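You operate a simulated robot arm through the tools that you are given. There is no shell and no other tool.

You run a simulated robot arm. Do the job below in one go: nothing can be reset, and whatever is moved stays where it is left.

JOB
Count the washers in the pot with the yellow lid and stand it on full or short.
Fine: black knob to pieces, hold ref with the white-lid pot on the pan, move that pot to the board, store the count once; short is under the number on the lid. Other keys and knobs, the mouse and the wooden box on the rollers stay as they are.

The check looks at the end state, three seconds after you hand in, the way a careful person would. Anything else that was tipped, shoved, dropped, spilled or broken makes it a failure. A push-on lid holds only when it is set on centred and level and pressed home; a screw cap is set on level and turned clockwise until tight.

ROBOT AND FRAMES
A 6-joint arm with a fingered hand, fixed in place. Base frame: the origin is on the floor under the middle of its stand, x ahead of it, y to its left, z up; the work surface is at about z = 69. Readings come in cm, rad, newtons and seconds.
With the tool pointing down near the work surface it reaches from about 36 to 82 cm from the base axis. Its first joint turns from -2.897 to 2.897 rad. Payload 4 kg.
The tool frame sits at the grasp point between the pads (the TCP): z along the fingers, y along the line on which they close. The tips reach 2.6 cm beyond it. The gripper opens to 13.2 cm; its body begins 7.3 cm behind the TCP. The gripper is a hand of 5 fingers: y runs from the thumb to the fingers, the wrist lies at [0, 0, -23.9] in the tool frame, and closing takes about 1.5 s.
Orientation is that of the tool frame in the base frame, as a unit quaternion [w, x, y, z]. With the fingers straight down and closing along the base's y, the tool's x points along the base's -x, its y along +y and its z along -z.

CONTROLS
- The arm moves only by the tool servo_tool. Its argument "targets" is one flat list of numbers, 7 for each row, row after row: the turn, a rotation vector about the tool's x, y, z in rad, then the shift along the tool's x, y, z in cm, then the closure, from 0 (fully open) to 1 (shut). In form: [ax, ay, az, x, y, z, hand, ax, ay, az, x, y, z, hand, ...]. A call has 1 to 20 rows; each row is the pose to reach, as a shift and turn from the pose commanded when the call began, along the tool's axes at that moment. Each row takes 0.2 s and may step no farther than 5 cm and 0.15 rad from the row before; otherwise, or with a gripper value out of range, the whole call is refused. Where a pose cannot be reached the arm comes as near as it can. A force on the tool above 40 N (or 10 N above the force at the start of the call, whichever is more), or a blocked arm, ends the call early, and 0.2 s more pass. The fingers move at their own pace (about 4.5 cm/s each) and stop on an object; they squeeze with about 21 N. The grip force told is the motor's: it shows also when the fingers shut on nothing. Time passes only in rows, and 0.2 s behind the last, so rows that repeat a pose let the fingers close. It gives the time, the measured TCP pose, the force on the tool (base axes), the opening and the grip force at its end, in the units of the frame above (readings bear some noise), with the torque about the TCP (base axes, N m) and any sound that the robot's microphone picked up.
- Cameras (640 x 400 px; columns grow to the right, rows downward): "scene" is fixed at [22.17, -50.01, 155.57]; the picture's right is [0.86, -0.51, 0.00], its down [-0.46, -0.78, -0.43] and it looks along [0.22, 0.37, -0.90] (base axes); focal length 214 px, centre (320, 200). "wrist" rides on the gripper at [8.4, 0.2, -9.7] in the tool frame; the picture's right is [-0.02, 1.00, 0.00], its down [-0.75, -0.02, -0.66] and it looks along [-0.66, -0.01, 0.75] (tool axes); focal length 270 px, centre (320, 200). There is no depth. A picture from a camera that has moved, and an enlarged one, comes with that camera's place and axes in the base frame and with its lens.
- capture(camera): a new picture of that camera. No time passes.
- hand_shape(shape): the hand has 5 fingers and takes this shape, open, in about a second: jaw (thumb against the fingers, like two jaws); tri (thumb and two fingers); tip (a fingertip pinch); poke (one finger out to press); point (the index stretched); flat (the hand flat); cup (the hand cupped); fist (a fist). The gripper value then closes the fingers along that shape, each until it touches; the sizes above hold for jaw. It gives what a move gives, with no picture.
- inspect(camera, box): a new picture of the part [left, top, right, bottom] of that camera's present view, enlarged. No time passes.
- close_job(): hands the job in; it is judged then, once.

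Places have to be worked out from the pictures, the camera data and where the tool is seen. Open the gripper and draw the arm clear of the work before you hand the job in, unless the task says otherwise.

The tools are called after "Request:" by a JSON object that holds its "name" and its "arguments". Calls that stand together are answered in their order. servo_tool: Moves the arm, as the interface text tells. Its arguments: {"type":"object","properties":{"targets":{"type":"array"}},"required":["targets"]} The other tools are called the same way: hand_shape (shape) gives the hand a shape; capture (camera) takes a picture; inspect (camera, box) takes an enlarged picture of a part of a camera's view; close_job () hands the job in.

At the start:

```text
time: 0.0
tcp_pos: [52.3, 15.68, 118.56]
ee_rot: [0.0, 0.0, 1.0, 0.0]
force: [0.4, -0.1, 0.0]
torque: [-0.02, -0.01, 0.04]
grip_width: 13.17
gripper_force: 0.0
shape: jaw
```

scene: 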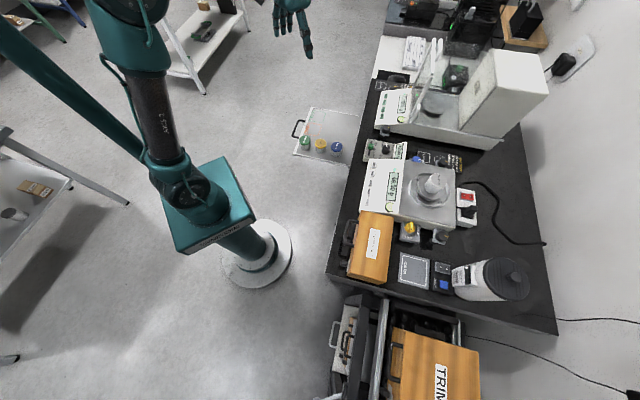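
wrist: 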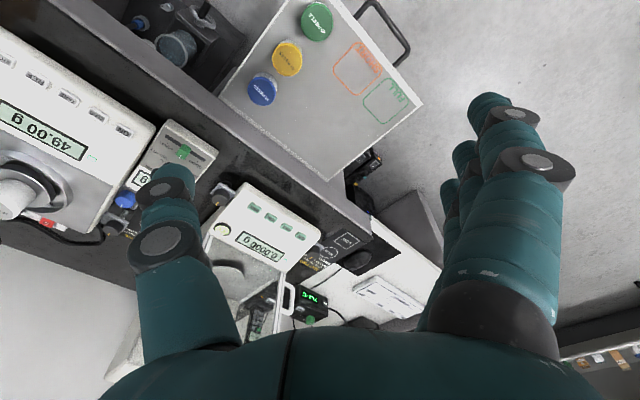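

I start by looking closely at the scene: a balance in the middle of the bench, a tray with three lidded pots beside it, and many other things. I enlarge several parts before moving.

Request:
{"name": "inspect", "arguments": {"camera": "scene", "box": [290, 90, 370, 170]}}

Request:
{"name": "inspect", "arguments": {"camera": "scene", "box": [340, 130, 500, 230]}}

Request:
{"name": "inspect", "arguments": {"camera": "scene", "box": [330, 200, 540, 330]}}

Request:
{"name": "inspect", "arguments": {"camera": "wrist", "box": [0, 20, 240, 240]}}

Request:
{"name": "inspect", "arguments": {"camera": "wrist", "box": [220, 0, 440, 180]}}

```text
5.00 times, centred on (330, 130) of scene
camera zoom: at [22.17, -50.01, 155.57], right [0.86, -0.51, 0.0], down [-0.46, -0.78, -0.43], along [0.22, 0.37, -0.9], focal length 1072 px, centre (270, 550)
```

zoom: 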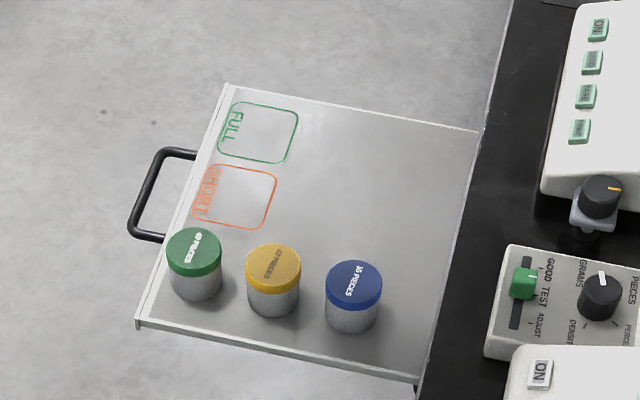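

```text
4.00 times, centred on (420, 180) of scene
camera zoom: at [22.17, -50.01, 155.57], right [0.86, -0.51, 0.0], down [-0.46, -0.78, -0.43], along [0.22, 0.37, -0.9], focal length 858 px, centre (-80, 280)
```

zoom: 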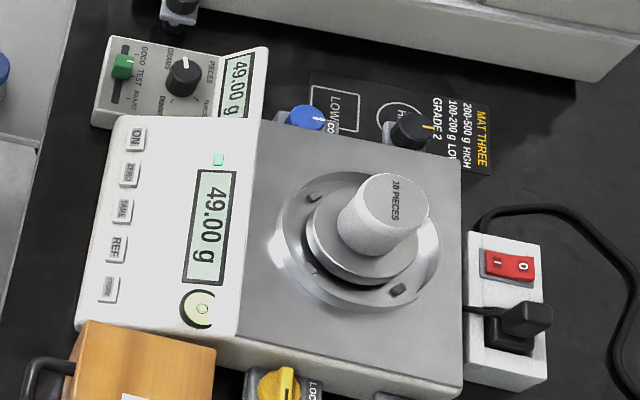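

```text
3.05 times, centred on (435, 265) of scene
camera zoom: at [22.17, -50.01, 155.57], right [0.86, -0.51, 0.0], down [-0.46, -0.78, -0.43], along [0.22, 0.37, -0.9], focal length 654 px, centre (-30, 2)
```

zoom: 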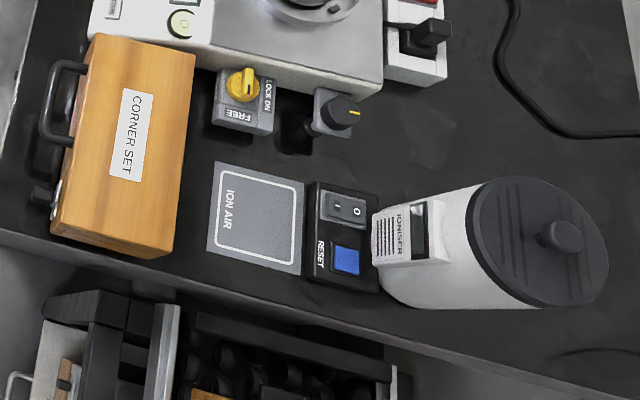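

```text
1.82 times, centred on (120, 130) of wrist
camera zoom: at [43.87, 15.81, 128.22], right [0.02, 1.0, 0.0], down [0.75, -0.02, 0.66], along [0.66, -0.01, -0.75], focal length 491 px, centre (684, 327)
```

zoom: 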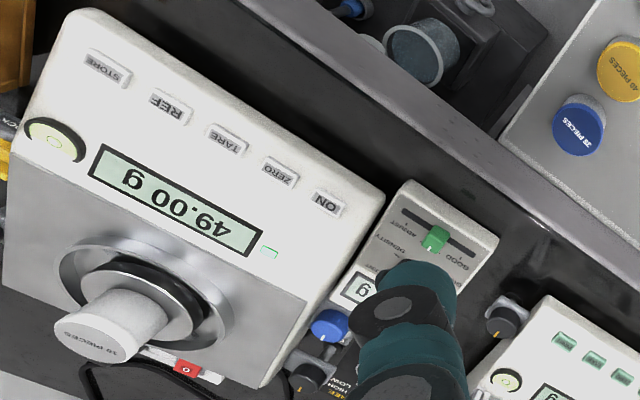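

```text
2.22 times, centred on (330, 90) of wrist
camera zoom: at [43.87, 15.81, 128.22], right [0.02, 1.0, 0.0], down [0.75, -0.02, 0.66], along [0.66, -0.01, -0.75], focal length 601 px, centre (298, 444)
```

zoom: 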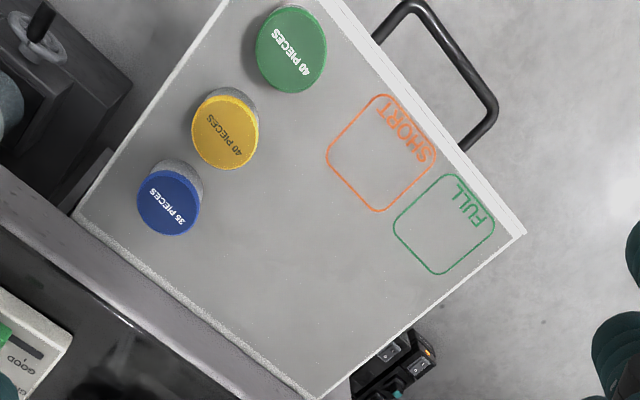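

The pot lids seem to lie near (57.5, 10, 74) and the white pot near (74, -39, 95). Next I look at the remaining regions to find the hazards (mouse, rollers, box) before moving.

Request:
{"name": "inspect", "arguments": {"camera": "scene", "box": [320, 280, 520, 400]}}

Request:
{"name": "inspect", "arguments": {"camera": "scene", "box": [360, 0, 600, 150]}}

Request:
{"name": "inspect", "arguments": {"camera": "scene", "box": [350, 130, 430, 180]}}

Request:
{"name": "inspect", "arguments": {"camera": "scene", "box": [350, 160, 430, 210]}}

Request:
{"name": "inspect", "arguments": {"camera": "wrist", "box": [200, 160, 460, 340]}}

Request:
{"name": "inspect", "arguments": {"camera": "wrist", "box": [60, 0, 260, 120]}}

```text
3.20 times, centred on (420, 340) of scene
camera zoom: at [22.17, -50.01, 155.57], right [0.86, -0.51, 0.0], down [-0.46, -0.78, -0.43], along [0.22, 0.37, -0.9], focal length 686 px, centre (0, -248)
```

zoom: 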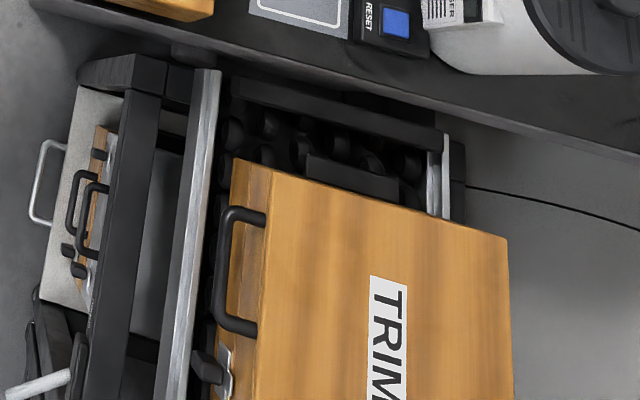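

```text
2.67 times, centred on (480, 75) of scene
camera zoom: at [22.17, -50.01, 155.57], right [0.86, -0.51, 0.0], down [-0.46, -0.78, -0.43], along [0.22, 0.37, -0.9], focal length 572 px, centre (-107, 533)
```

zoom: 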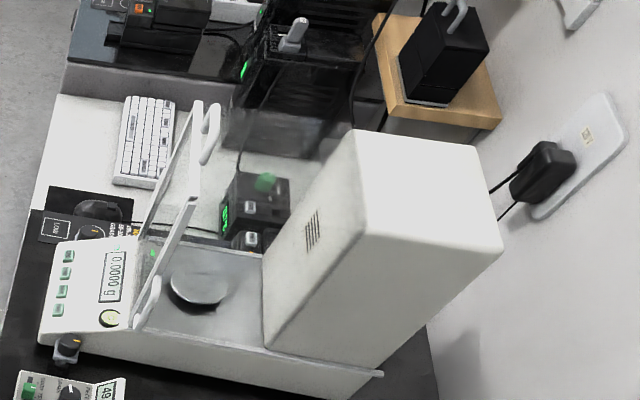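

```text
8.00 times, centred on (390, 155) of scene
camera zoom: at [22.17, -50.01, 155.57], right [0.86, -0.51, 0.0], down [-0.46, -0.78, -0.43], along [0.22, 0.37, -0.9], focal length 1716 px, centre (-240, 560)
```

zoom: 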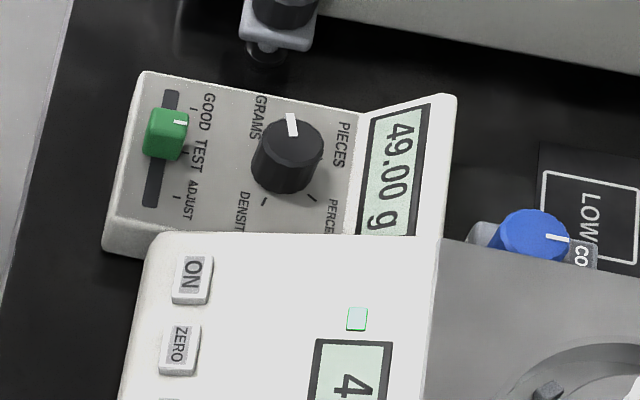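

```text
8.00 times, centred on (390, 185) of scene
camera zoom: at [22.17, -50.01, 155.57], right [0.86, -0.51, 0.0], down [-0.46, -0.78, -0.43], along [0.22, 0.37, -0.9], focal length 1716 px, centre (-240, 320)
```

zoom: 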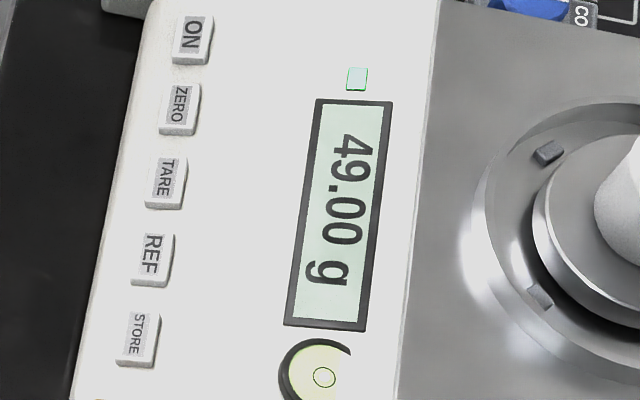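

```text
2.22 times, centred on (330, 250) of wrist
camera zoom: at [43.87, 15.81, 128.22], right [0.02, 1.0, 0.0], down [0.75, -0.02, 0.66], along [0.66, -0.01, -0.75], focal length 601 px, centre (298, 89)
```

zoom: 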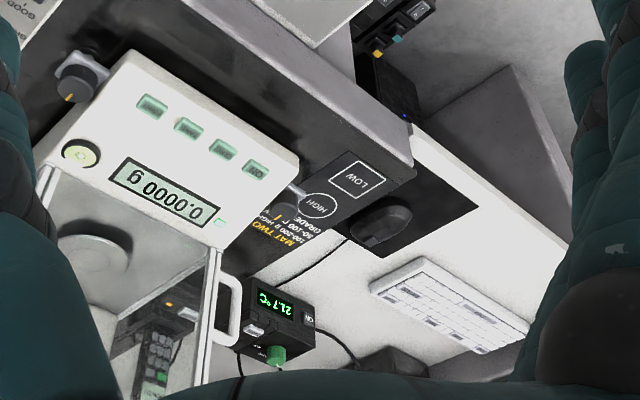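

```text
3.20 times, centred on (160, 60) of wrist
camera zoom: at [43.87, 15.81, 128.22], right [0.02, 1.0, 0.0], down [0.75, -0.02, 0.66], along [0.66, -0.01, -0.75], focal length 865 px, centre (832, 648)
```

zoom: 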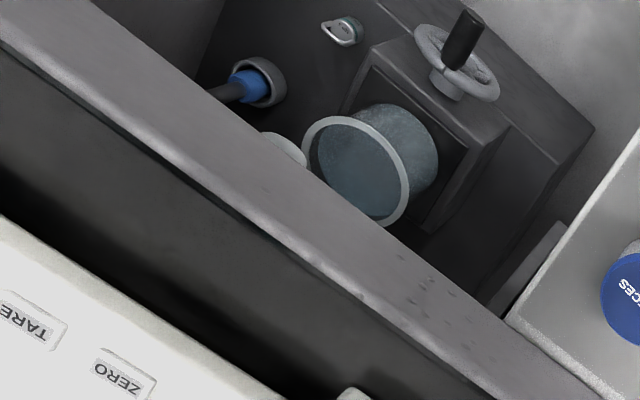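

The bench runs at roughly -30° to the base axes. I move the hand at its present height toward the bench and yaw it about -30°, so that the wrist camera looks straight at the balance.

Request:
{"name": "servo_tool", "arguments": {"targets": [0, 0, 0.075, 0.3, -4.3, 0, 0, 0, 0, 0.15, 0.6, -8.6, 0, 0, 0, 0, 0.225, 0.9, -12.9, 0, 0, 0, 0, 0.3, 1.2, -17.2, 0, 0, 0, 0, 0.375, 1.5, -21.5, 0, 0, 0, 0, 0.45, 1.8, -25.8, 0, 0, 0, 0, 0.524, 2, -30, 0, 0]}}

Request:
{"name": "capture", "arguments": {"camera": "wrist"}}

Request:
{"name": "capture", "arguments": {"camera": "scene"}}

```text
time: 1.6
tcp_pos: [50.39, -14.26, 118.28]
ee_rot: [0.0, 0.258, 0.966, 0.0]
force: [0.7, -0.4, 0.4]
torque: [-0.01, 0.01, 0.02]
grip_width: 13.17
gripper_force: 0.1
shape: jaw
```

```text
taken
camera wrist: at [43.09, -9.92, 128.02], right [0.52, 0.86, 0.0], down [0.64, -0.39, 0.66], along [0.56, -0.34, -0.75], focal length 270 px, centre (320, 200)
```

wrist: 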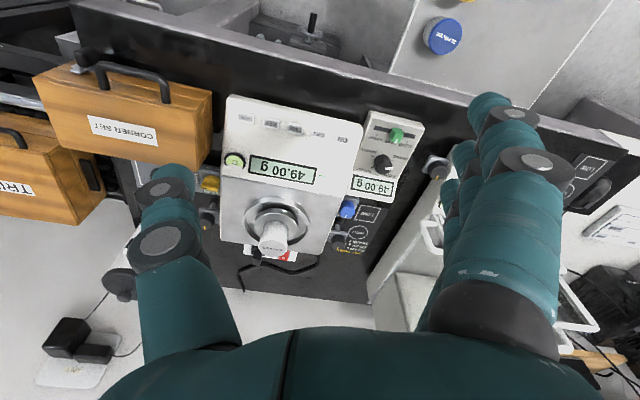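

```text
taken
```

scene: 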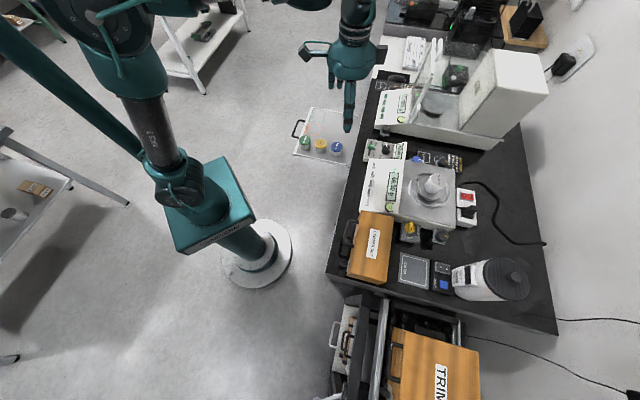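

The balance, knob box and white pot are now in view. I enlarge them to triangulate key points.

Request:
{"name": "inspect", "arguments": {"camera": "wrist", "box": [200, 80, 440, 270]}}

Request:
{"name": "inspect", "arguments": {"camera": "wrist", "box": [340, 100, 440, 210]}}

Request:
{"name": "inspect", "arguments": {"camera": "wrist", "box": [215, 90, 325, 160]}}

Request:
{"name": "inspect", "arguments": {"camera": "wrist", "box": [230, 180, 380, 290]}}

```text
2.11 times, centred on (320, 175) of wrist
camera zoom: at [43.09, -9.92, 128.02], right [0.52, 0.86, 0.0], down [0.64, -0.39, 0.66], along [0.56, -0.34, -0.75], focal length 569 px, centre (320, 253)
```

zoom: 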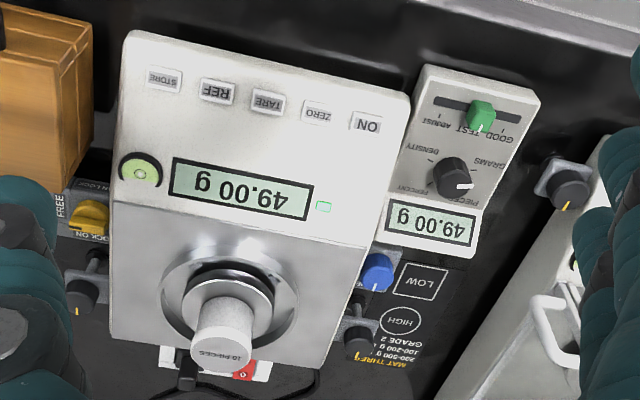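

```text
3.64 times, centred on (390, 155) of wrist
camera zoom: at [43.09, -9.92, 128.02], right [0.52, 0.86, 0.0], down [0.64, -0.39, 0.66], along [0.56, -0.34, -0.75], focal length 983 px, centre (66, 364)
```

zoom: 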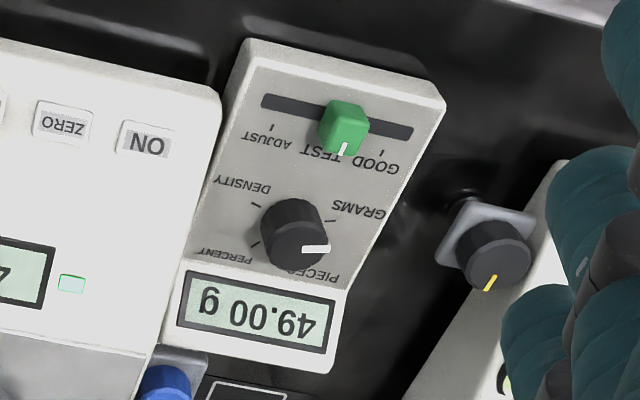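

```text
5.71 times, centred on (270, 125) of wrist
camera zoom: at [43.09, -9.92, 128.02], right [0.52, 0.86, 0.0], down [0.64, -0.39, 0.66], along [0.56, -0.34, -0.75], focal length 1544 px, centre (606, 629)
```

zoom: 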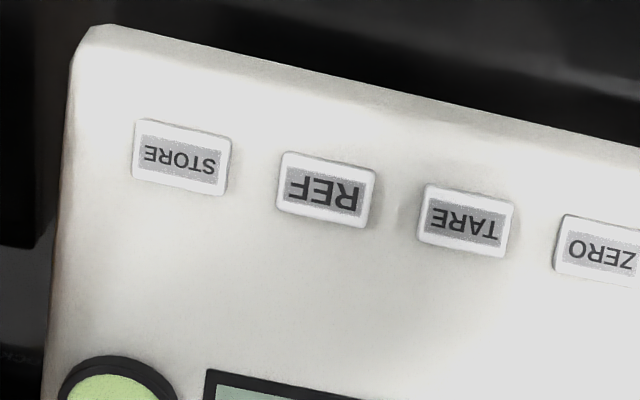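

```text
3.64 times, centred on (305, 235) of wrist
camera zoom: at [43.09, -9.92, 128.02], right [0.52, 0.86, 0.0], down [0.64, -0.39, 0.66], along [0.56, -0.34, -0.75], focal length 983 px, centre (374, 73)
```

zoom: 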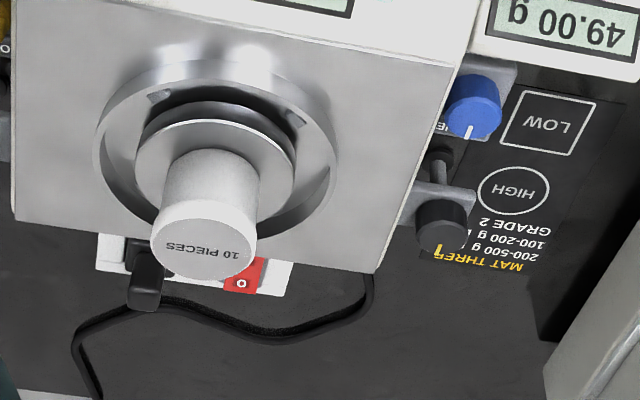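

From the triangulation: the bench faces about -45°, REF is near (56.6, -27.6, 85), the knob top near (75, -14.6, 85), and the white lid near (73.7, -38.9, 95). Before going close I want to see what the finger shapes look like, so I try "tip" here in free space.

Request:
{"name": "hand_shape", "arguments": {"shape": "tip"}}

Request:
{"name": "capture", "arguments": {"camera": "wrist"}}

Request:
{"name": "inspect", "arguments": {"camera": "scene", "box": [290, 0, 410, 150]}}

```text
time: 2.5
tcp_pos: [50.41, -14.03, 118.3]
ee_rot: [0.001, 0.259, 0.966, 0.0]
force: [0.3, 0.6, 0.2]
torque: [0.01, 0.01, -0.03]
grip_width: 13.19
gripper_force: 0.2
shape: tip
```

```text
taken
camera wrist: at [43.11, -9.85, 128.01], right [0.52, 0.86, 0.0], down [0.64, -0.39, 0.66], along [0.56, -0.34, -0.75], focal length 270 px, centre (320, 200)
```

wrist: 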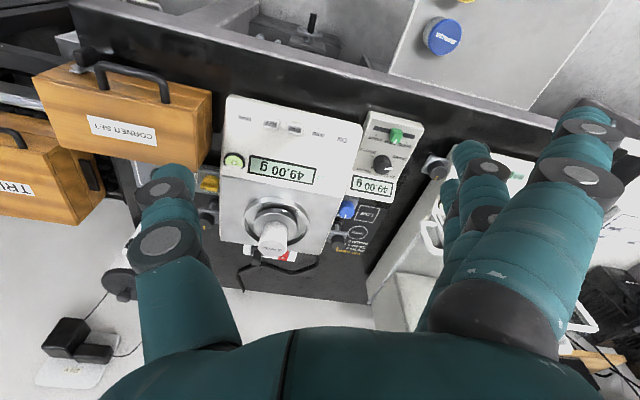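

```text
2.67 times, centred on (350, 75) of scene
camera zoom: at [22.17, -50.01, 155.57], right [0.86, -0.51, 0.0], down [-0.46, -0.78, -0.43], along [0.22, 0.37, -0.9], focal length 572 px, centre (240, 533)
```

zoom: 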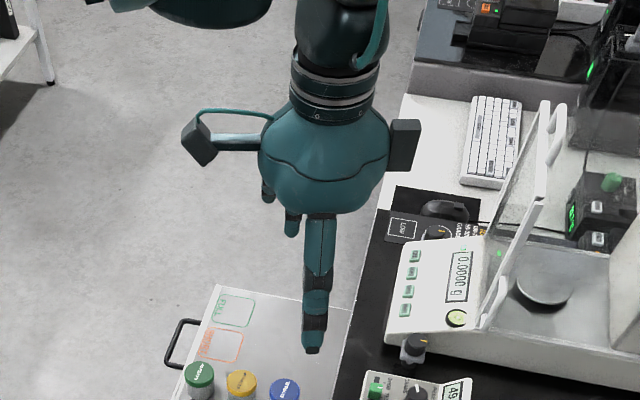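

In "tip" the fingers still spread wide. I close it partly here in free air to see how the fingers meet and where.

Request:
{"name": "servo_tool", "arguments": {"targets": [0, 0, 0, 0, 0, 0, 0.7, 0, 0, 0, 0, 0, 0, 0.7, 0, 0, 0, 0, 0, 0, 0.7, 0, 0, 0, 0, 0, 0, 0.7, 0, 0, 0, 0, 0, 0, 0.7, 0, 0, 0, 0, 0, 0, 0.7, 0, 0, 0, 0, 0, 0, 0.7]}}

Request:
{"name": "capture", "arguments": {"camera": "wrist"}}

Request:
{"name": "inspect", "arguments": {"camera": "scene", "box": [290, 0, 410, 150]}}

```text
time: 4.1
tcp_pos: [50.36, -14.32, 118.36]
ee_rot: [0.0, 0.259, 0.966, 0.0]
force: [-1.4, 0.1, -0.3]
torque: [0.03, 0.01, 0.01]
grip_width: 4.02
gripper_force: 0.1
shape: tip
```

```text
taken
camera wrist: at [43.11, -9.87, 128.01], right [0.52, 0.86, 0.0], down [0.64, -0.39, 0.66], along [0.56, -0.34, -0.75], focal length 270 px, centre (320, 200)
```

wrist: 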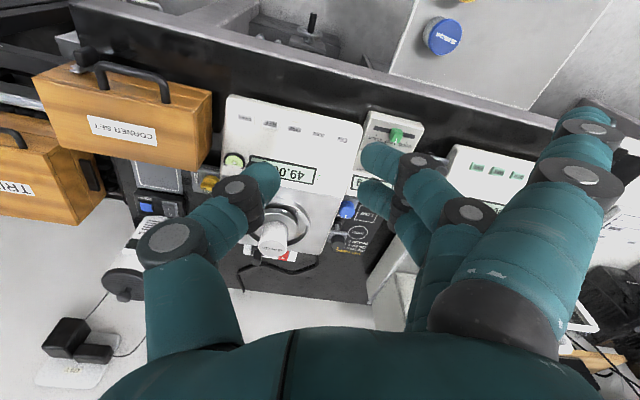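

```text
2.67 times, centred on (350, 75) of scene
camera zoom: at [22.17, -50.01, 155.57], right [0.86, -0.51, 0.0], down [-0.46, -0.78, -0.43], along [0.22, 0.37, -0.9], focal length 572 px, centre (240, 533)
```

zoom: 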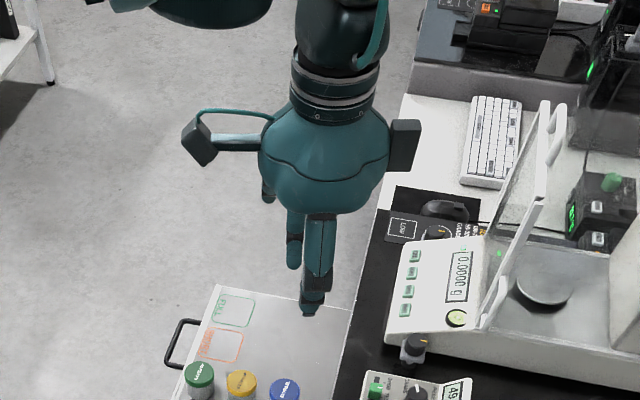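

In "tip" the nearest finger stays stretched out to the side, which could hit things. I try "tri" and close it the same way.

Request:
{"name": "hand_shape", "arguments": {"shape": "tri"}}

Request:
{"name": "capture", "arguments": {"camera": "wrist"}}

Request:
{"name": "servo_tool", "arguments": {"targets": [0, 0, 0, 0, 0, 0, 0.72, 0, 0, 0, 0, 0, 0, 0.72, 0, 0, 0, 0, 0, 0, 0.72, 0, 0, 0, 0, 0, 0, 0.72, 0, 0, 0, 0, 0, 0, 0.72, 0, 0, 0, 0, 0, 0, 0.72, 0, 0, 0, 0, 0, 0, 0.72]}}

Request:
{"name": "capture", "arguments": {"camera": "wrist"}}

Request:
{"name": "inspect", "arguments": {"camera": "scene", "box": [290, 0, 410, 150]}}

```text
time: 5.0
tcp_pos: [50.42, -14.28, 118.32]
ee_rot: [0.0, 0.259, 0.966, 0.0]
force: [-0.4, -0.1, 0.0]
torque: [-0.02, 0.02, 0.0]
grip_width: 13.2
gripper_force: 0.0
shape: tri
```

```text
taken
camera wrist: at [43.11, -9.87, 128.01], right [0.52, 0.86, 0.0], down [0.64, -0.39, 0.66], along [0.56, -0.34, -0.75], focal length 270 px, centre (320, 200)
```

wrist: 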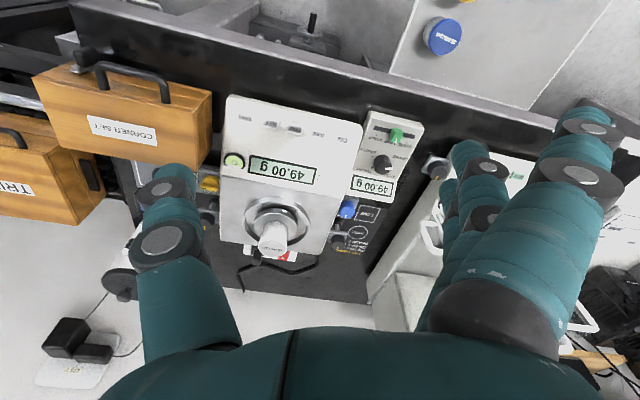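

```text
time: 6.6
tcp_pos: [50.41, -14.18, 118.34]
ee_rot: [0.0, 0.259, 0.966, 0.0]
force: [0.0, -0.6, -0.1]
torque: [0.0, -0.02, 0.04]
grip_width: 3.75
gripper_force: 0.0
shape: tri
```

```text
taken
camera wrist: at [43.11, -9.87, 128.01], right [0.52, 0.86, 0.0], down [0.64, -0.39, 0.66], along [0.56, -0.34, -0.75], focal length 270 px, centre (320, 200)
```

wrist: 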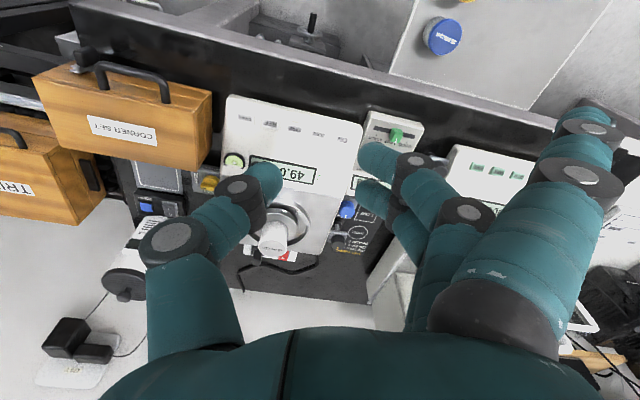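

```text
2.67 times, centred on (350, 75) of scene
camera zoom: at [22.17, -50.01, 155.57], right [0.86, -0.51, 0.0], down [-0.46, -0.78, -0.43], along [0.22, 0.37, -0.9], focal length 572 px, centre (240, 533)
```

zoom: 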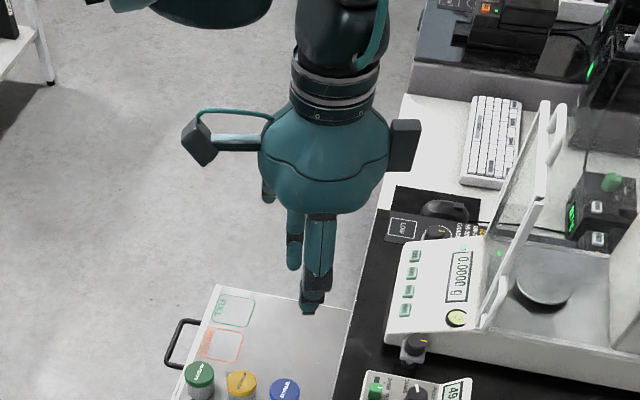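

"tri" and "jaw" geometry is clear now: thumb at about x = 0.5, fingers at x ≈ 4, 1.3, -1.2, -3.7, and in "tri" the outer fingers stay splayed. I now go nearer the knob box, yaw -45° to match the bench, for a close view of the knob and its marks.

Request:
{"name": "servo_tool", "arguments": {"targets": [0, 0, 0.04, -1.6, 2.1, 3.04, 0, 0, 0, 0.08, -3.2, 4.2, 6.1, 0, 0, 0, 0.12, -4.8, 6.3, 9.1, 0, 0, 0, 0.16, -6.4, 8.4, 12.2, 0, 0, 0, 0.2, -8.0, 10.5, 15.2, 0, 0, 0, 0.24, -9.6, 12.6, 18.3, 0, 0, 0, 0.262, -11.26, 14.7, 21.3, 0]}}

Request:
{"name": "capture", "arguments": {"camera": "wrist"}}

Request:
{"name": "inspect", "arguments": {"camera": "wrist", "box": [240, 120, 400, 280]}}

Request:
{"name": "capture", "arguments": {"camera": "scene"}}

```text
time: 8.2
tcp_pos: [67.39, -7.36, 97.32]
ee_rot: [-0.001, 0.382, 0.924, 0.001]
force: [0.4, -0.2, 0.6]
torque: [0.02, 0.01, -0.01]
grip_width: 13.2
gripper_force: 0.0
shape: tri
```

```text
taken
camera wrist: at [61.48, -1.22, 107.06], right [0.72, 0.69, 0.0], down [0.52, -0.54, 0.66], along [0.46, -0.47, -0.75], focal length 270 px, centre (320, 200)
```

wrist: 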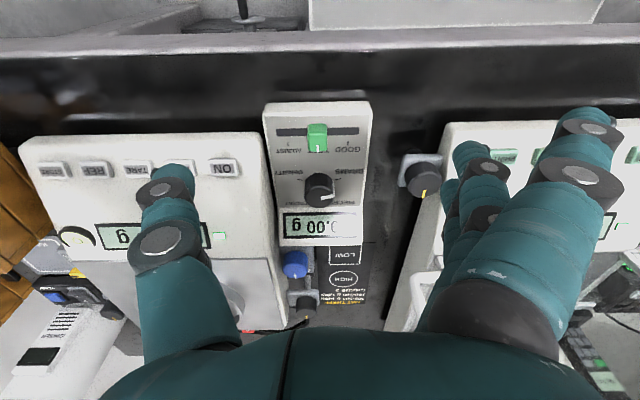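

```text
2.50 times, centred on (320, 200) of wrist
camera zoom: at [61.48, -1.22, 107.06], right [0.72, 0.69, 0.0], down [0.52, -0.54, 0.66], along [0.46, -0.47, -0.75], focal length 676 px, centre (320, 200)
```

zoom: 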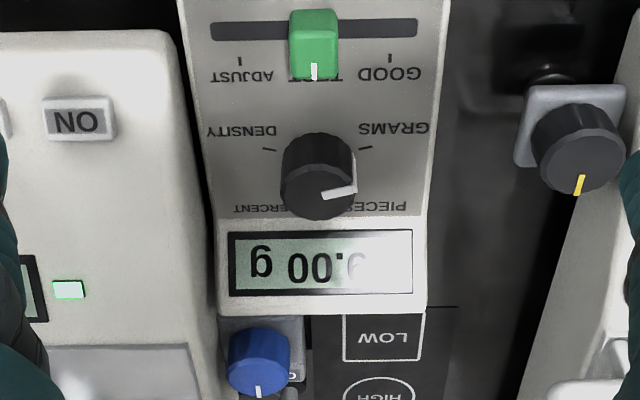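

```text
taken
```

scene: 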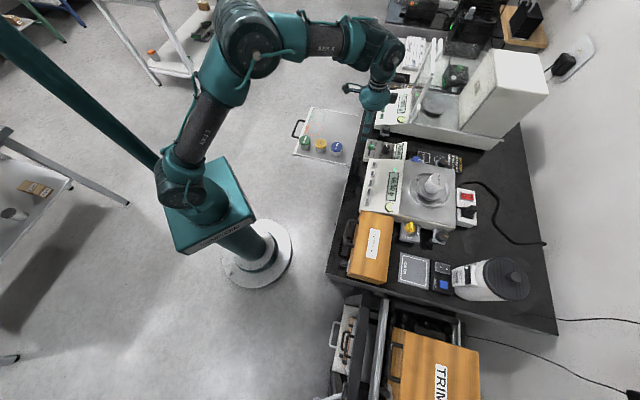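

The knob marks work out at about ±35° and ±105°, so GRAMS to PIECES is about 70° clockwise. The knob is near (74.4, -14.6) with its top at about 85.4. A foot knob on the far side limits the sweep, so I yaw the hand to about +50° above the knob and will turn it in two short turns with "tri".

Request:
{"name": "servo_tool", "arguments": {"targets": [0, 0, -0.138, -0.84, 0, 0.1, 0.3, 0, 0, -0.276, -1.68, 0, 0.2, 0.4, 0, 0, -0.414, -2.52, 0, 0.3, 0.5, 0, 0, -0.552, -3.36, 0, 0.4, 0.55, 0, 0, -0.69, -4.2, 0, 0.5, 0.6, 0, 0, -0.828, -5.04, 0, 0.6, 0.6, 0, 0, -0.966, -5.88, -0.1, 0.7, 0.6, 0, 0, -1.104, -6.72, -0.1, 0.8, 0.6, 0, 0, -1.242, -7.56, -0.1, 0.9, 0.6, 0, 0, -1.38, -8.4, -0.1, 1.0, 0.6, 0, 0, -1.518, -9.24, -0.15, 1.2, 0.6, 0, 0, -1.658, -10.07, -0.18, 1.3, 0.6, 0, 0, -1.658, -10.07, -0.18, 1.3, 0.6]}}

Request:
{"name": "capture", "arguments": {"camera": "wrist"}}

Request:
{"name": "inspect", "arguments": {"camera": "scene", "box": [320, 60, 460, 200]}}

```text
time: 11.0
tcp_pos: [74.45, -14.54, 96.09]
ee_rot: [-0.001, -0.424, 0.906, 0.001]
force: [0.1, -0.2, 0.7]
torque: [-0.02, 0.0, 0.0]
grip_width: 5.36
gripper_force: 0.0
shape: tri
```

```text
taken
camera wrist: at [68.89, -20.88, 105.69], right [-0.75, 0.66, 0.0], down [0.5, 0.57, 0.66], along [0.43, 0.5, -0.75], focal length 270 px, centre (320, 200)
```

wrist: 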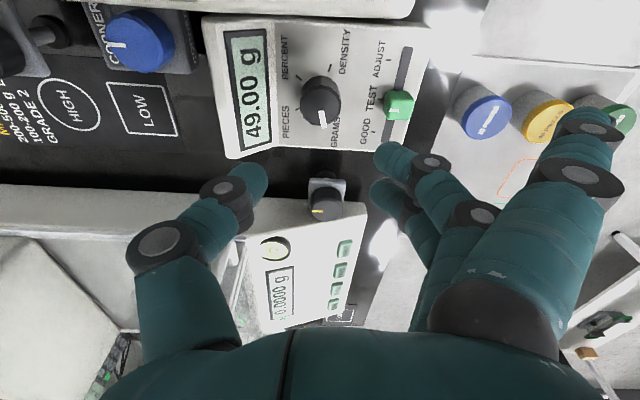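

```text
2.86 times, centred on (390, 130) of scene
camera zoom: at [22.17, -50.01, 155.57], right [0.86, -0.51, 0.0], down [-0.46, -0.78, -0.43], along [0.22, 0.37, -0.9], focal length 613 px, centre (120, 400)
```

zoom: 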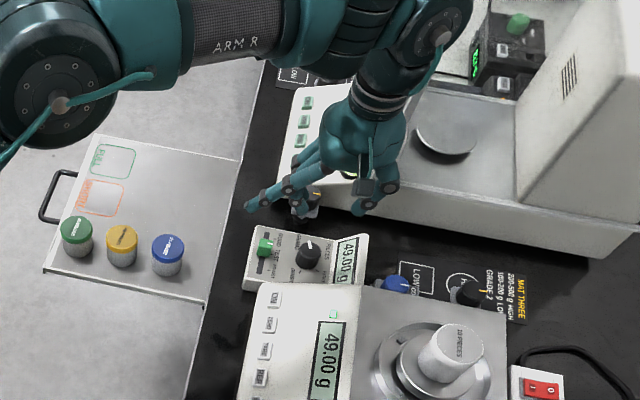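

The hand is above the knob, with the splayed fingers toward the robot side. I enlarge the knob as seen from here to read its marks.

Request:
{"name": "inspect", "arguments": {"camera": "wrist", "box": [240, 30, 400, 160]}}

Request:
{"name": "inspect", "arguments": {"camera": "wrist", "box": [180, 130, 460, 330]}}

```text
3.08 times, centred on (320, 95) of wrist
camera zoom: at [68.89, -20.88, 105.69], right [-0.75, 0.66, 0.0], down [0.5, 0.57, 0.66], along [0.43, 0.5, -0.75], focal length 832 px, centre (320, 523)
```

zoom: 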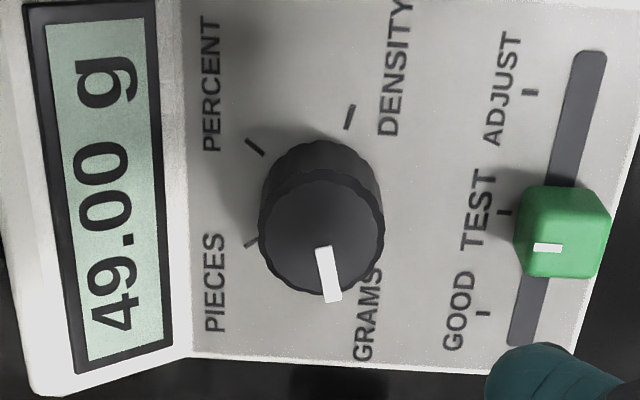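

```text
2.00 times, centred on (320, 230) of wrist
camera zoom: at [68.89, -20.88, 105.69], right [-0.75, 0.66, 0.0], down [0.5, 0.57, 0.66], along [0.43, 0.5, -0.75], focal length 541 px, centre (320, 140)
```

zoom: 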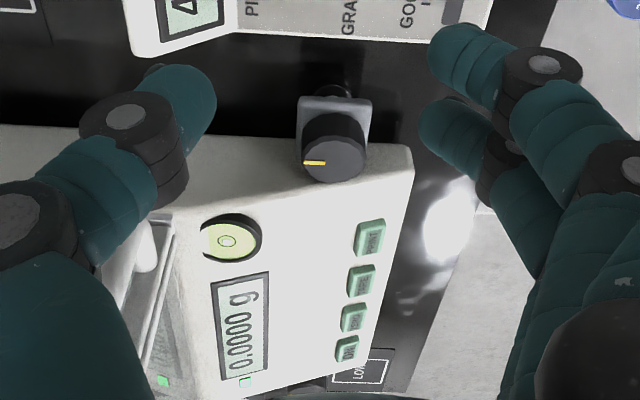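

From this third view the knob top triangulates well to (74.27, -14.53, 85.45), diameter about 3.1 cm. PIECES is 70° clockwise of the pointer. I narrow the pinch a bit and come down to just above the knob to check alignment.

Request:
{"name": "servo_tool", "arguments": {"targets": [0, 0, 0, 0.1, 0.14, 2.4, 0.68, 0, 0, 0, 0.1, 0.14, 4.8, 0.68, 0, 0, 0, 0.1, 0.14, 7.0, 0.68, 0, 0, 0, 0.1, 0.14, 7.0, 0.68]}}

Request:
{"name": "capture", "arguments": {"camera": "wrist"}}

Request:
{"name": "inspect", "arguments": {"camera": "scene", "box": [340, 100, 440, 180]}}

```text
time: 12.0
tcp_pos: [74.31, -14.43, 88.89]
ee_rot: [-0.001, -0.422, 0.906, -0.001]
force: [-0.9, 0.4, -0.1]
torque: [-0.04, 0.0, 0.02]
grip_width: 4.28
gripper_force: 0.0
shape: tri
```

```text
taken
camera wrist: at [68.61, -20.79, 98.57], right [-0.75, 0.66, 0.0], down [0.5, 0.57, 0.66], along [0.43, 0.5, -0.75], focal length 270 px, centre (320, 200)
```

wrist: 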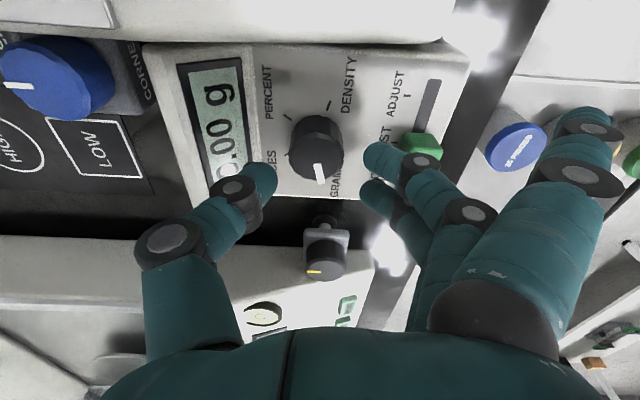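

```text
5.00 times, centred on (390, 140) of scene
camera zoom: at [22.17, -50.01, 155.57], right [0.86, -0.51, 0.0], down [-0.46, -0.78, -0.43], along [0.22, 0.37, -0.9], focal length 1072 px, centre (-30, 500)
```

zoom: 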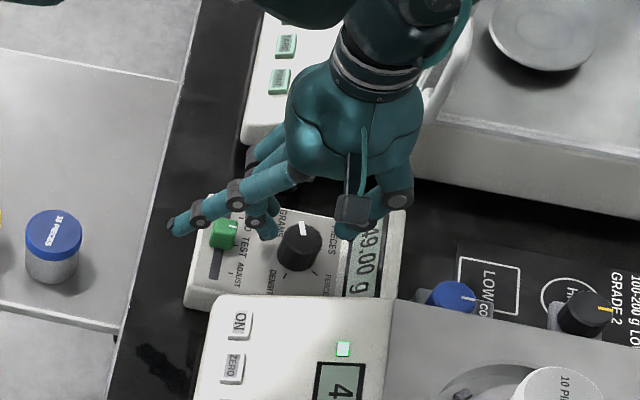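

The pinch straddles the knob with clearance to the slider and display. I lower another 2.2 cm in small steps, without closing yet.

Request:
{"name": "servo_tool", "arguments": {"targets": [0, 0, 0, 0.0, 0.0, 0.8, 0.68, 0, 0, 0, 0, 0, 1.6, 0.68, 0, 0, 0, 0, 0, 2.2, 0.68, 0, 0, 0, 0, 0, 2.2, 0.68]}}

Request:
{"name": "inspect", "arguments": {"camera": "wrist", "box": [200, 80, 440, 260]}}

Request:
{"name": "inspect", "arguments": {"camera": "scene", "box": [340, 100, 440, 180]}}

```text
time: 13.0
tcp_pos: [74.29, -14.38, 86.7]
ee_rot: [0.0, -0.424, 0.906, -0.001]
force: [0.7, 0.2, -0.9]
torque: [-0.02, 0.02, -0.03]
grip_width: 4.27
gripper_force: 0.1
shape: tri
```

```text
2.22 times, centred on (320, 170) of wrist
camera zoom: at [68.6, -20.77, 96.4], right [-0.75, 0.66, 0.0], down [0.5, 0.57, 0.66], along [0.43, 0.5, -0.75], focal length 601 px, centre (320, 267)
```

zoom: 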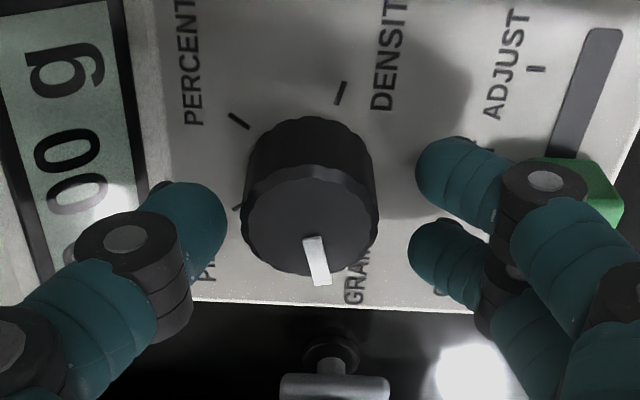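

```text
5.00 times, centred on (390, 140) of scene
camera zoom: at [22.17, -50.01, 155.57], right [0.86, -0.51, 0.0], down [-0.46, -0.78, -0.43], along [0.22, 0.37, -0.9], focal length 1072 px, centre (-30, 500)
```

zoom: 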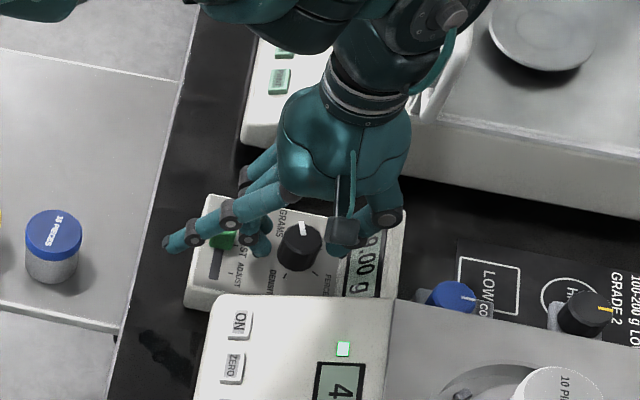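

The knob (about 133 px) lies centred in the pinch gap. I close on it.

Request:
{"name": "servo_tool", "arguments": {"targets": [0, 0, 0, 0, 0, 0, 0.85, 0, 0, 0, 0, 0, 0, 0.9, 0, 0, 0, 0, 0, 0, 0.9, 0, 0, 0, 0, 0, 0, 0.9]}}

Request:
{"name": "inspect", "arguments": {"camera": "wrist", "box": [200, 80, 440, 260]}}

```text
time: 14.0
tcp_pos: [74.22, -14.33, 86.66]
ee_rot: [0.0, -0.423, 0.906, 0.0]
force: [2.1, -0.9, -2.0]
torque: [-0.03, 0.01, -0.03]
grip_width: 2.26
gripper_force: 20.7
shape: tri
```

```text
2.22 times, centred on (320, 170) of wrist
camera zoom: at [68.6, -20.77, 96.38], right [-0.75, 0.66, 0.0], down [0.5, 0.57, 0.66], along [0.43, 0.5, -0.75], focal length 601 px, centre (320, 267)
```

zoom: 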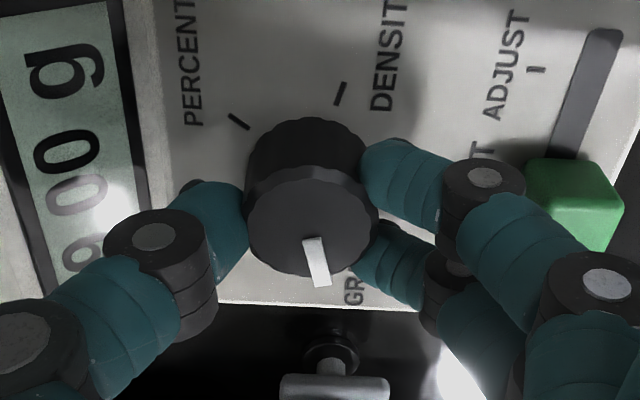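

The fingers hold the knob (20.7 N). I turn clockwise by about 0.66 rad in small steps, then check the pointer.

Request:
{"name": "servo_tool", "arguments": {"targets": [0, 0, 0.08, 0, 0, 0, 0.9, 0, 0, 0.16, 0, 0, 0, 0.9, 0, 0, 0.24, 0, 0, 0, 0.9, 0, 0, 0.32, 0, 0, 0, 0.9, 0, 0, 0.4, 0, 0, 0, 0.9, 0, 0, 0.48, 0, 0, 0, 0.9, 0, 0, 0.56, 0, 0, 0, 0.9, 0, 0, 0.66, 0, 0, 0, 0.9]}}

Request:
{"name": "capture", "arguments": {"camera": "wrist"}}

Request:
{"name": "inspect", "arguments": {"camera": "wrist", "box": [200, 80, 440, 260]}}

Request:
{"name": "inspect", "arguments": {"camera": "scene", "box": [340, 100, 440, 180]}}

```text
time: 15.8
tcp_pos: [74.31, -14.52, 86.72]
ee_rot: [0.0, -0.105, 0.994, 0.0]
force: [13.5, 7.3, -0.1]
torque: [0.17, -0.21, 0.01]
grip_width: 2.2
gripper_force: 21.1
shape: tri
```

```text
taken
camera wrist: at [65.97, -16.07, 96.37], right [-0.19, 0.98, 0.0], down [0.74, 0.14, 0.66], along [0.65, 0.12, -0.75], focal length 270 px, centre (320, 200)
```

wrist: 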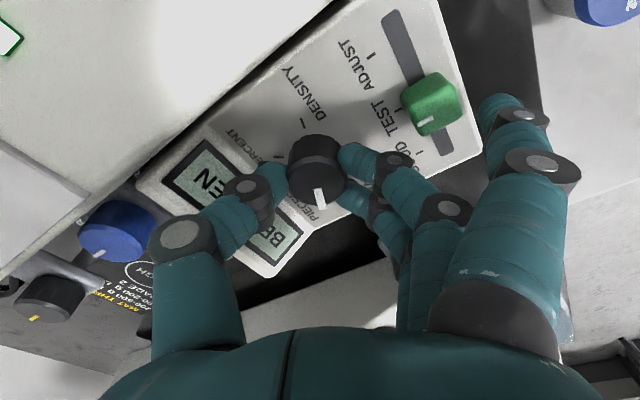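

```text
2.22 times, centred on (320, 170) of wrist
camera zoom: at [65.97, -16.07, 96.37], right [-0.19, 0.98, 0.0], down [0.74, 0.14, 0.66], along [0.65, 0.12, -0.75], focal length 601 px, centre (320, 267)
```

zoom: 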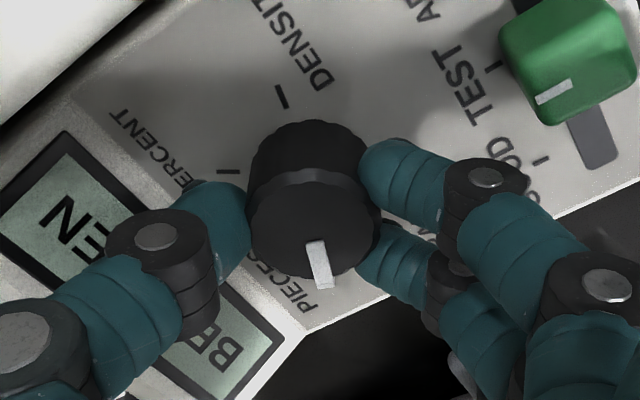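

```text
5.00 times, centred on (390, 140) of scene
camera zoom: at [22.17, -50.01, 155.57], right [0.86, -0.51, 0.0], down [-0.46, -0.78, -0.43], along [0.22, 0.37, -0.9], focal length 1072 px, centre (-30, 500)
```

zoom: 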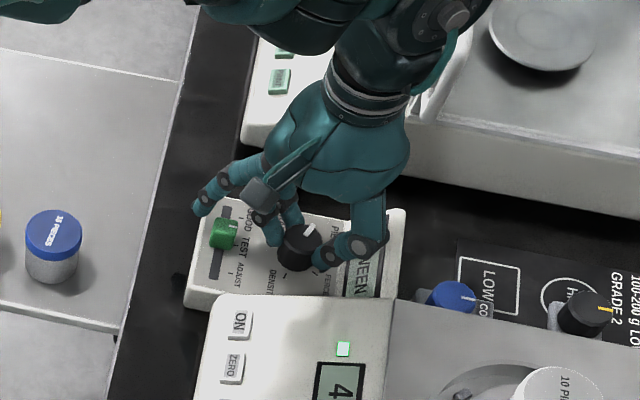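

The knob turned with the hand; the display now reads "BETWEEN", so about 33° more are needed. I release, lift clear, and yaw back for a second grip.

Request:
{"name": "servo_tool", "arguments": {"targets": [0, 0, 0, 0, 0, 0, 0.68, 0, 0, 0, 0, 0, 0, 0.68, 0, 0, 0, 0, 0, 0, 0.68, 0, 0, 0, 0, 0, -1.5, 0.68, 0, 0, 0, 0, 0, -3.0, 0.68, 0, 0, -0.14, 0, 0, -3.0, 0.68, 0, 0, -0.28, 0, 0, -3.0, 0.68, 0, 0, -0.42, 0, 0, -3.0, 0.68, 0, 0, -0.56, 0, 0, -3.0, 0.68, 0, 0, -0.66, 0, 0, -3.0, 0.68, 0, 0, -0.66, 0, 0, -3.0, 0.68]}}

Request:
{"name": "capture", "arguments": {"camera": "wrist"}}

Request:
{"name": "inspect", "arguments": {"camera": "wrist", "box": [220, 80, 420, 230]}}

```text
time: 18.2
tcp_pos: [74.33, -14.38, 89.66]
ee_rot: [0.0, -0.422, 0.906, 0.0]
force: [0.5, -0.5, 0.2]
torque: [0.01, -0.01, 0.02]
grip_width: 4.15
gripper_force: 0.0
shape: tri
```

```text
taken
camera wrist: at [68.64, -20.84, 99.35], right [-0.75, 0.66, 0.0], down [0.5, 0.57, 0.66], along [0.43, 0.5, -0.75], focal length 270 px, centre (320, 200)
```

wrist: 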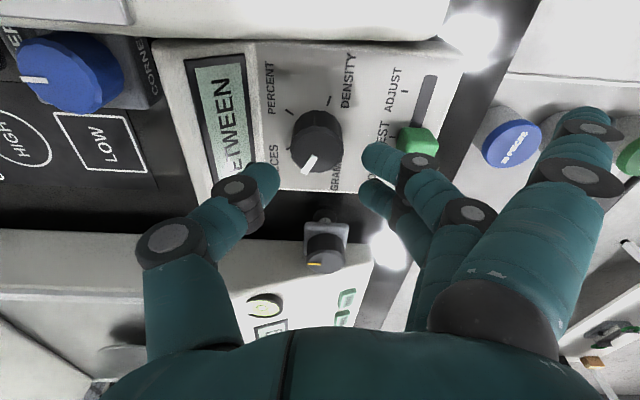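

```text
2.67 times, centred on (320, 155) of wrist
camera zoom: at [68.64, -20.84, 99.35], right [-0.75, 0.66, 0.0], down [0.5, 0.57, 0.66], along [0.43, 0.5, -0.75], focal length 721 px, centre (320, 320)
```

zoom: 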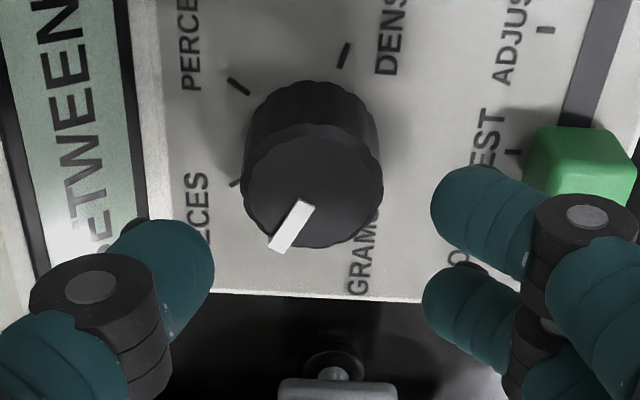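

The pointer moved about 36°; another 34° (0.60 rad) brings it to PIECES. I lower, grip and turn again.

Request:
{"name": "servo_tool", "arguments": {"targets": [0, 0, 0, 0, -0.1, 1.5, 0.68, 0, 0, 0, 0, -0.1, 3.0, 0.68, 0, 0, 0, 0, -0.1, 3.0, 0.85, 0, 0, 0, 0, -0.1, 3.0, 0.9, 0, 0, 0, 0, -0.1, 3.0, 0.9, 0, 0, 0, 0, -0.1, 3.0, 0.9, 0, 0, 0.08, 0, -0.1, 3.0, 0.9, 0, 0, 0.16, 0, -0.1, 3.0, 0.9, 0, 0, 0.24, 0, -0.1, 3.0, 0.9, 0, 0, 0.32, 0, -0.1, 3.0, 0.9, 0, 0, 0.4, 0, -0.1, 3.0, 0.9, 0, 0, 0.48, 0, -0.1, 3.0, 0.9, 0, 0, 0.54, 0, -0.1, 3.0, 0.9, 0, 0, 0.6, 0, -0.1, 3.0, 0.9, 0, 0, 0.6, 0, -0.1, 3.0, 0.9]}}

Request:
{"name": "capture", "arguments": {"camera": "wrist"}}

Request:
{"name": "inspect", "arguments": {"camera": "wrist", "box": [200, 80, 440, 260]}}

Request:
{"name": "inspect", "arguments": {"camera": "scene", "box": [340, 100, 440, 180]}}

```text
time: 21.4
tcp_pos: [74.36, -14.48, 86.67]
ee_rot: [0.0, -0.136, 0.991, -0.001]
force: [18.1, 8.5, -9.5]
torque: [0.25, -0.24, 0.03]
grip_width: 2.17
gripper_force: 20.6
shape: tri
```

```text
taken
camera wrist: at [66.16, -16.67, 96.33], right [-0.25, 0.97, 0.0], down [0.73, 0.19, 0.66], along [0.64, 0.16, -0.75], focal length 270 px, centre (320, 200)
```

wrist: 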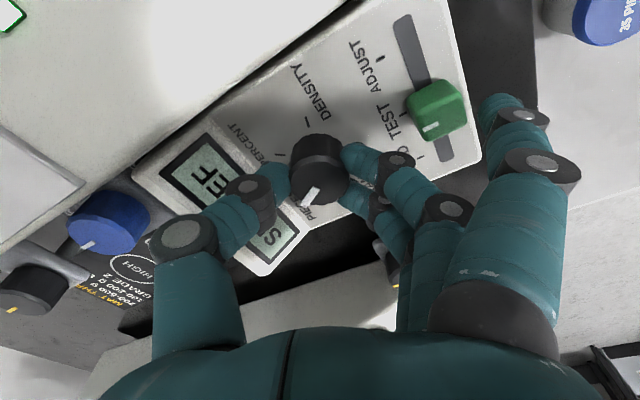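

```text
2.22 times, centred on (320, 170) of wrist
camera zoom: at [66.16, -16.67, 96.33], right [-0.25, 0.97, 0.0], down [0.73, 0.19, 0.66], along [0.64, 0.16, -0.75], focal length 601 px, centre (320, 267)
```

zoom: 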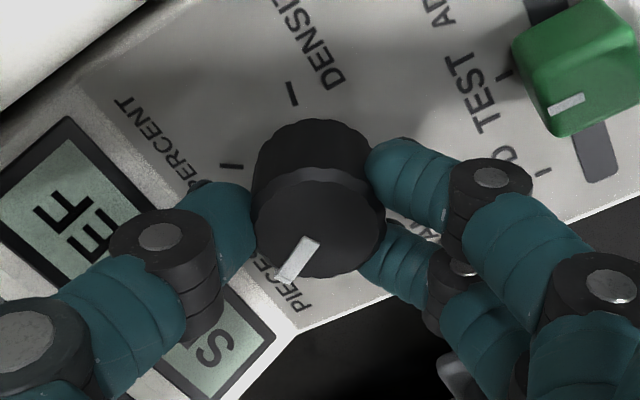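

```text
5.00 times, centred on (390, 140) of scene
camera zoom: at [22.17, -50.01, 155.57], right [0.86, -0.51, 0.0], down [-0.46, -0.78, -0.43], along [0.22, 0.37, -0.9], focal length 1072 px, centre (-30, 500)
```

zoom: 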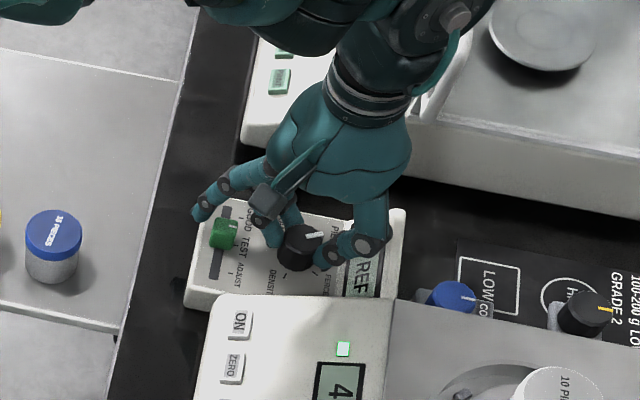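

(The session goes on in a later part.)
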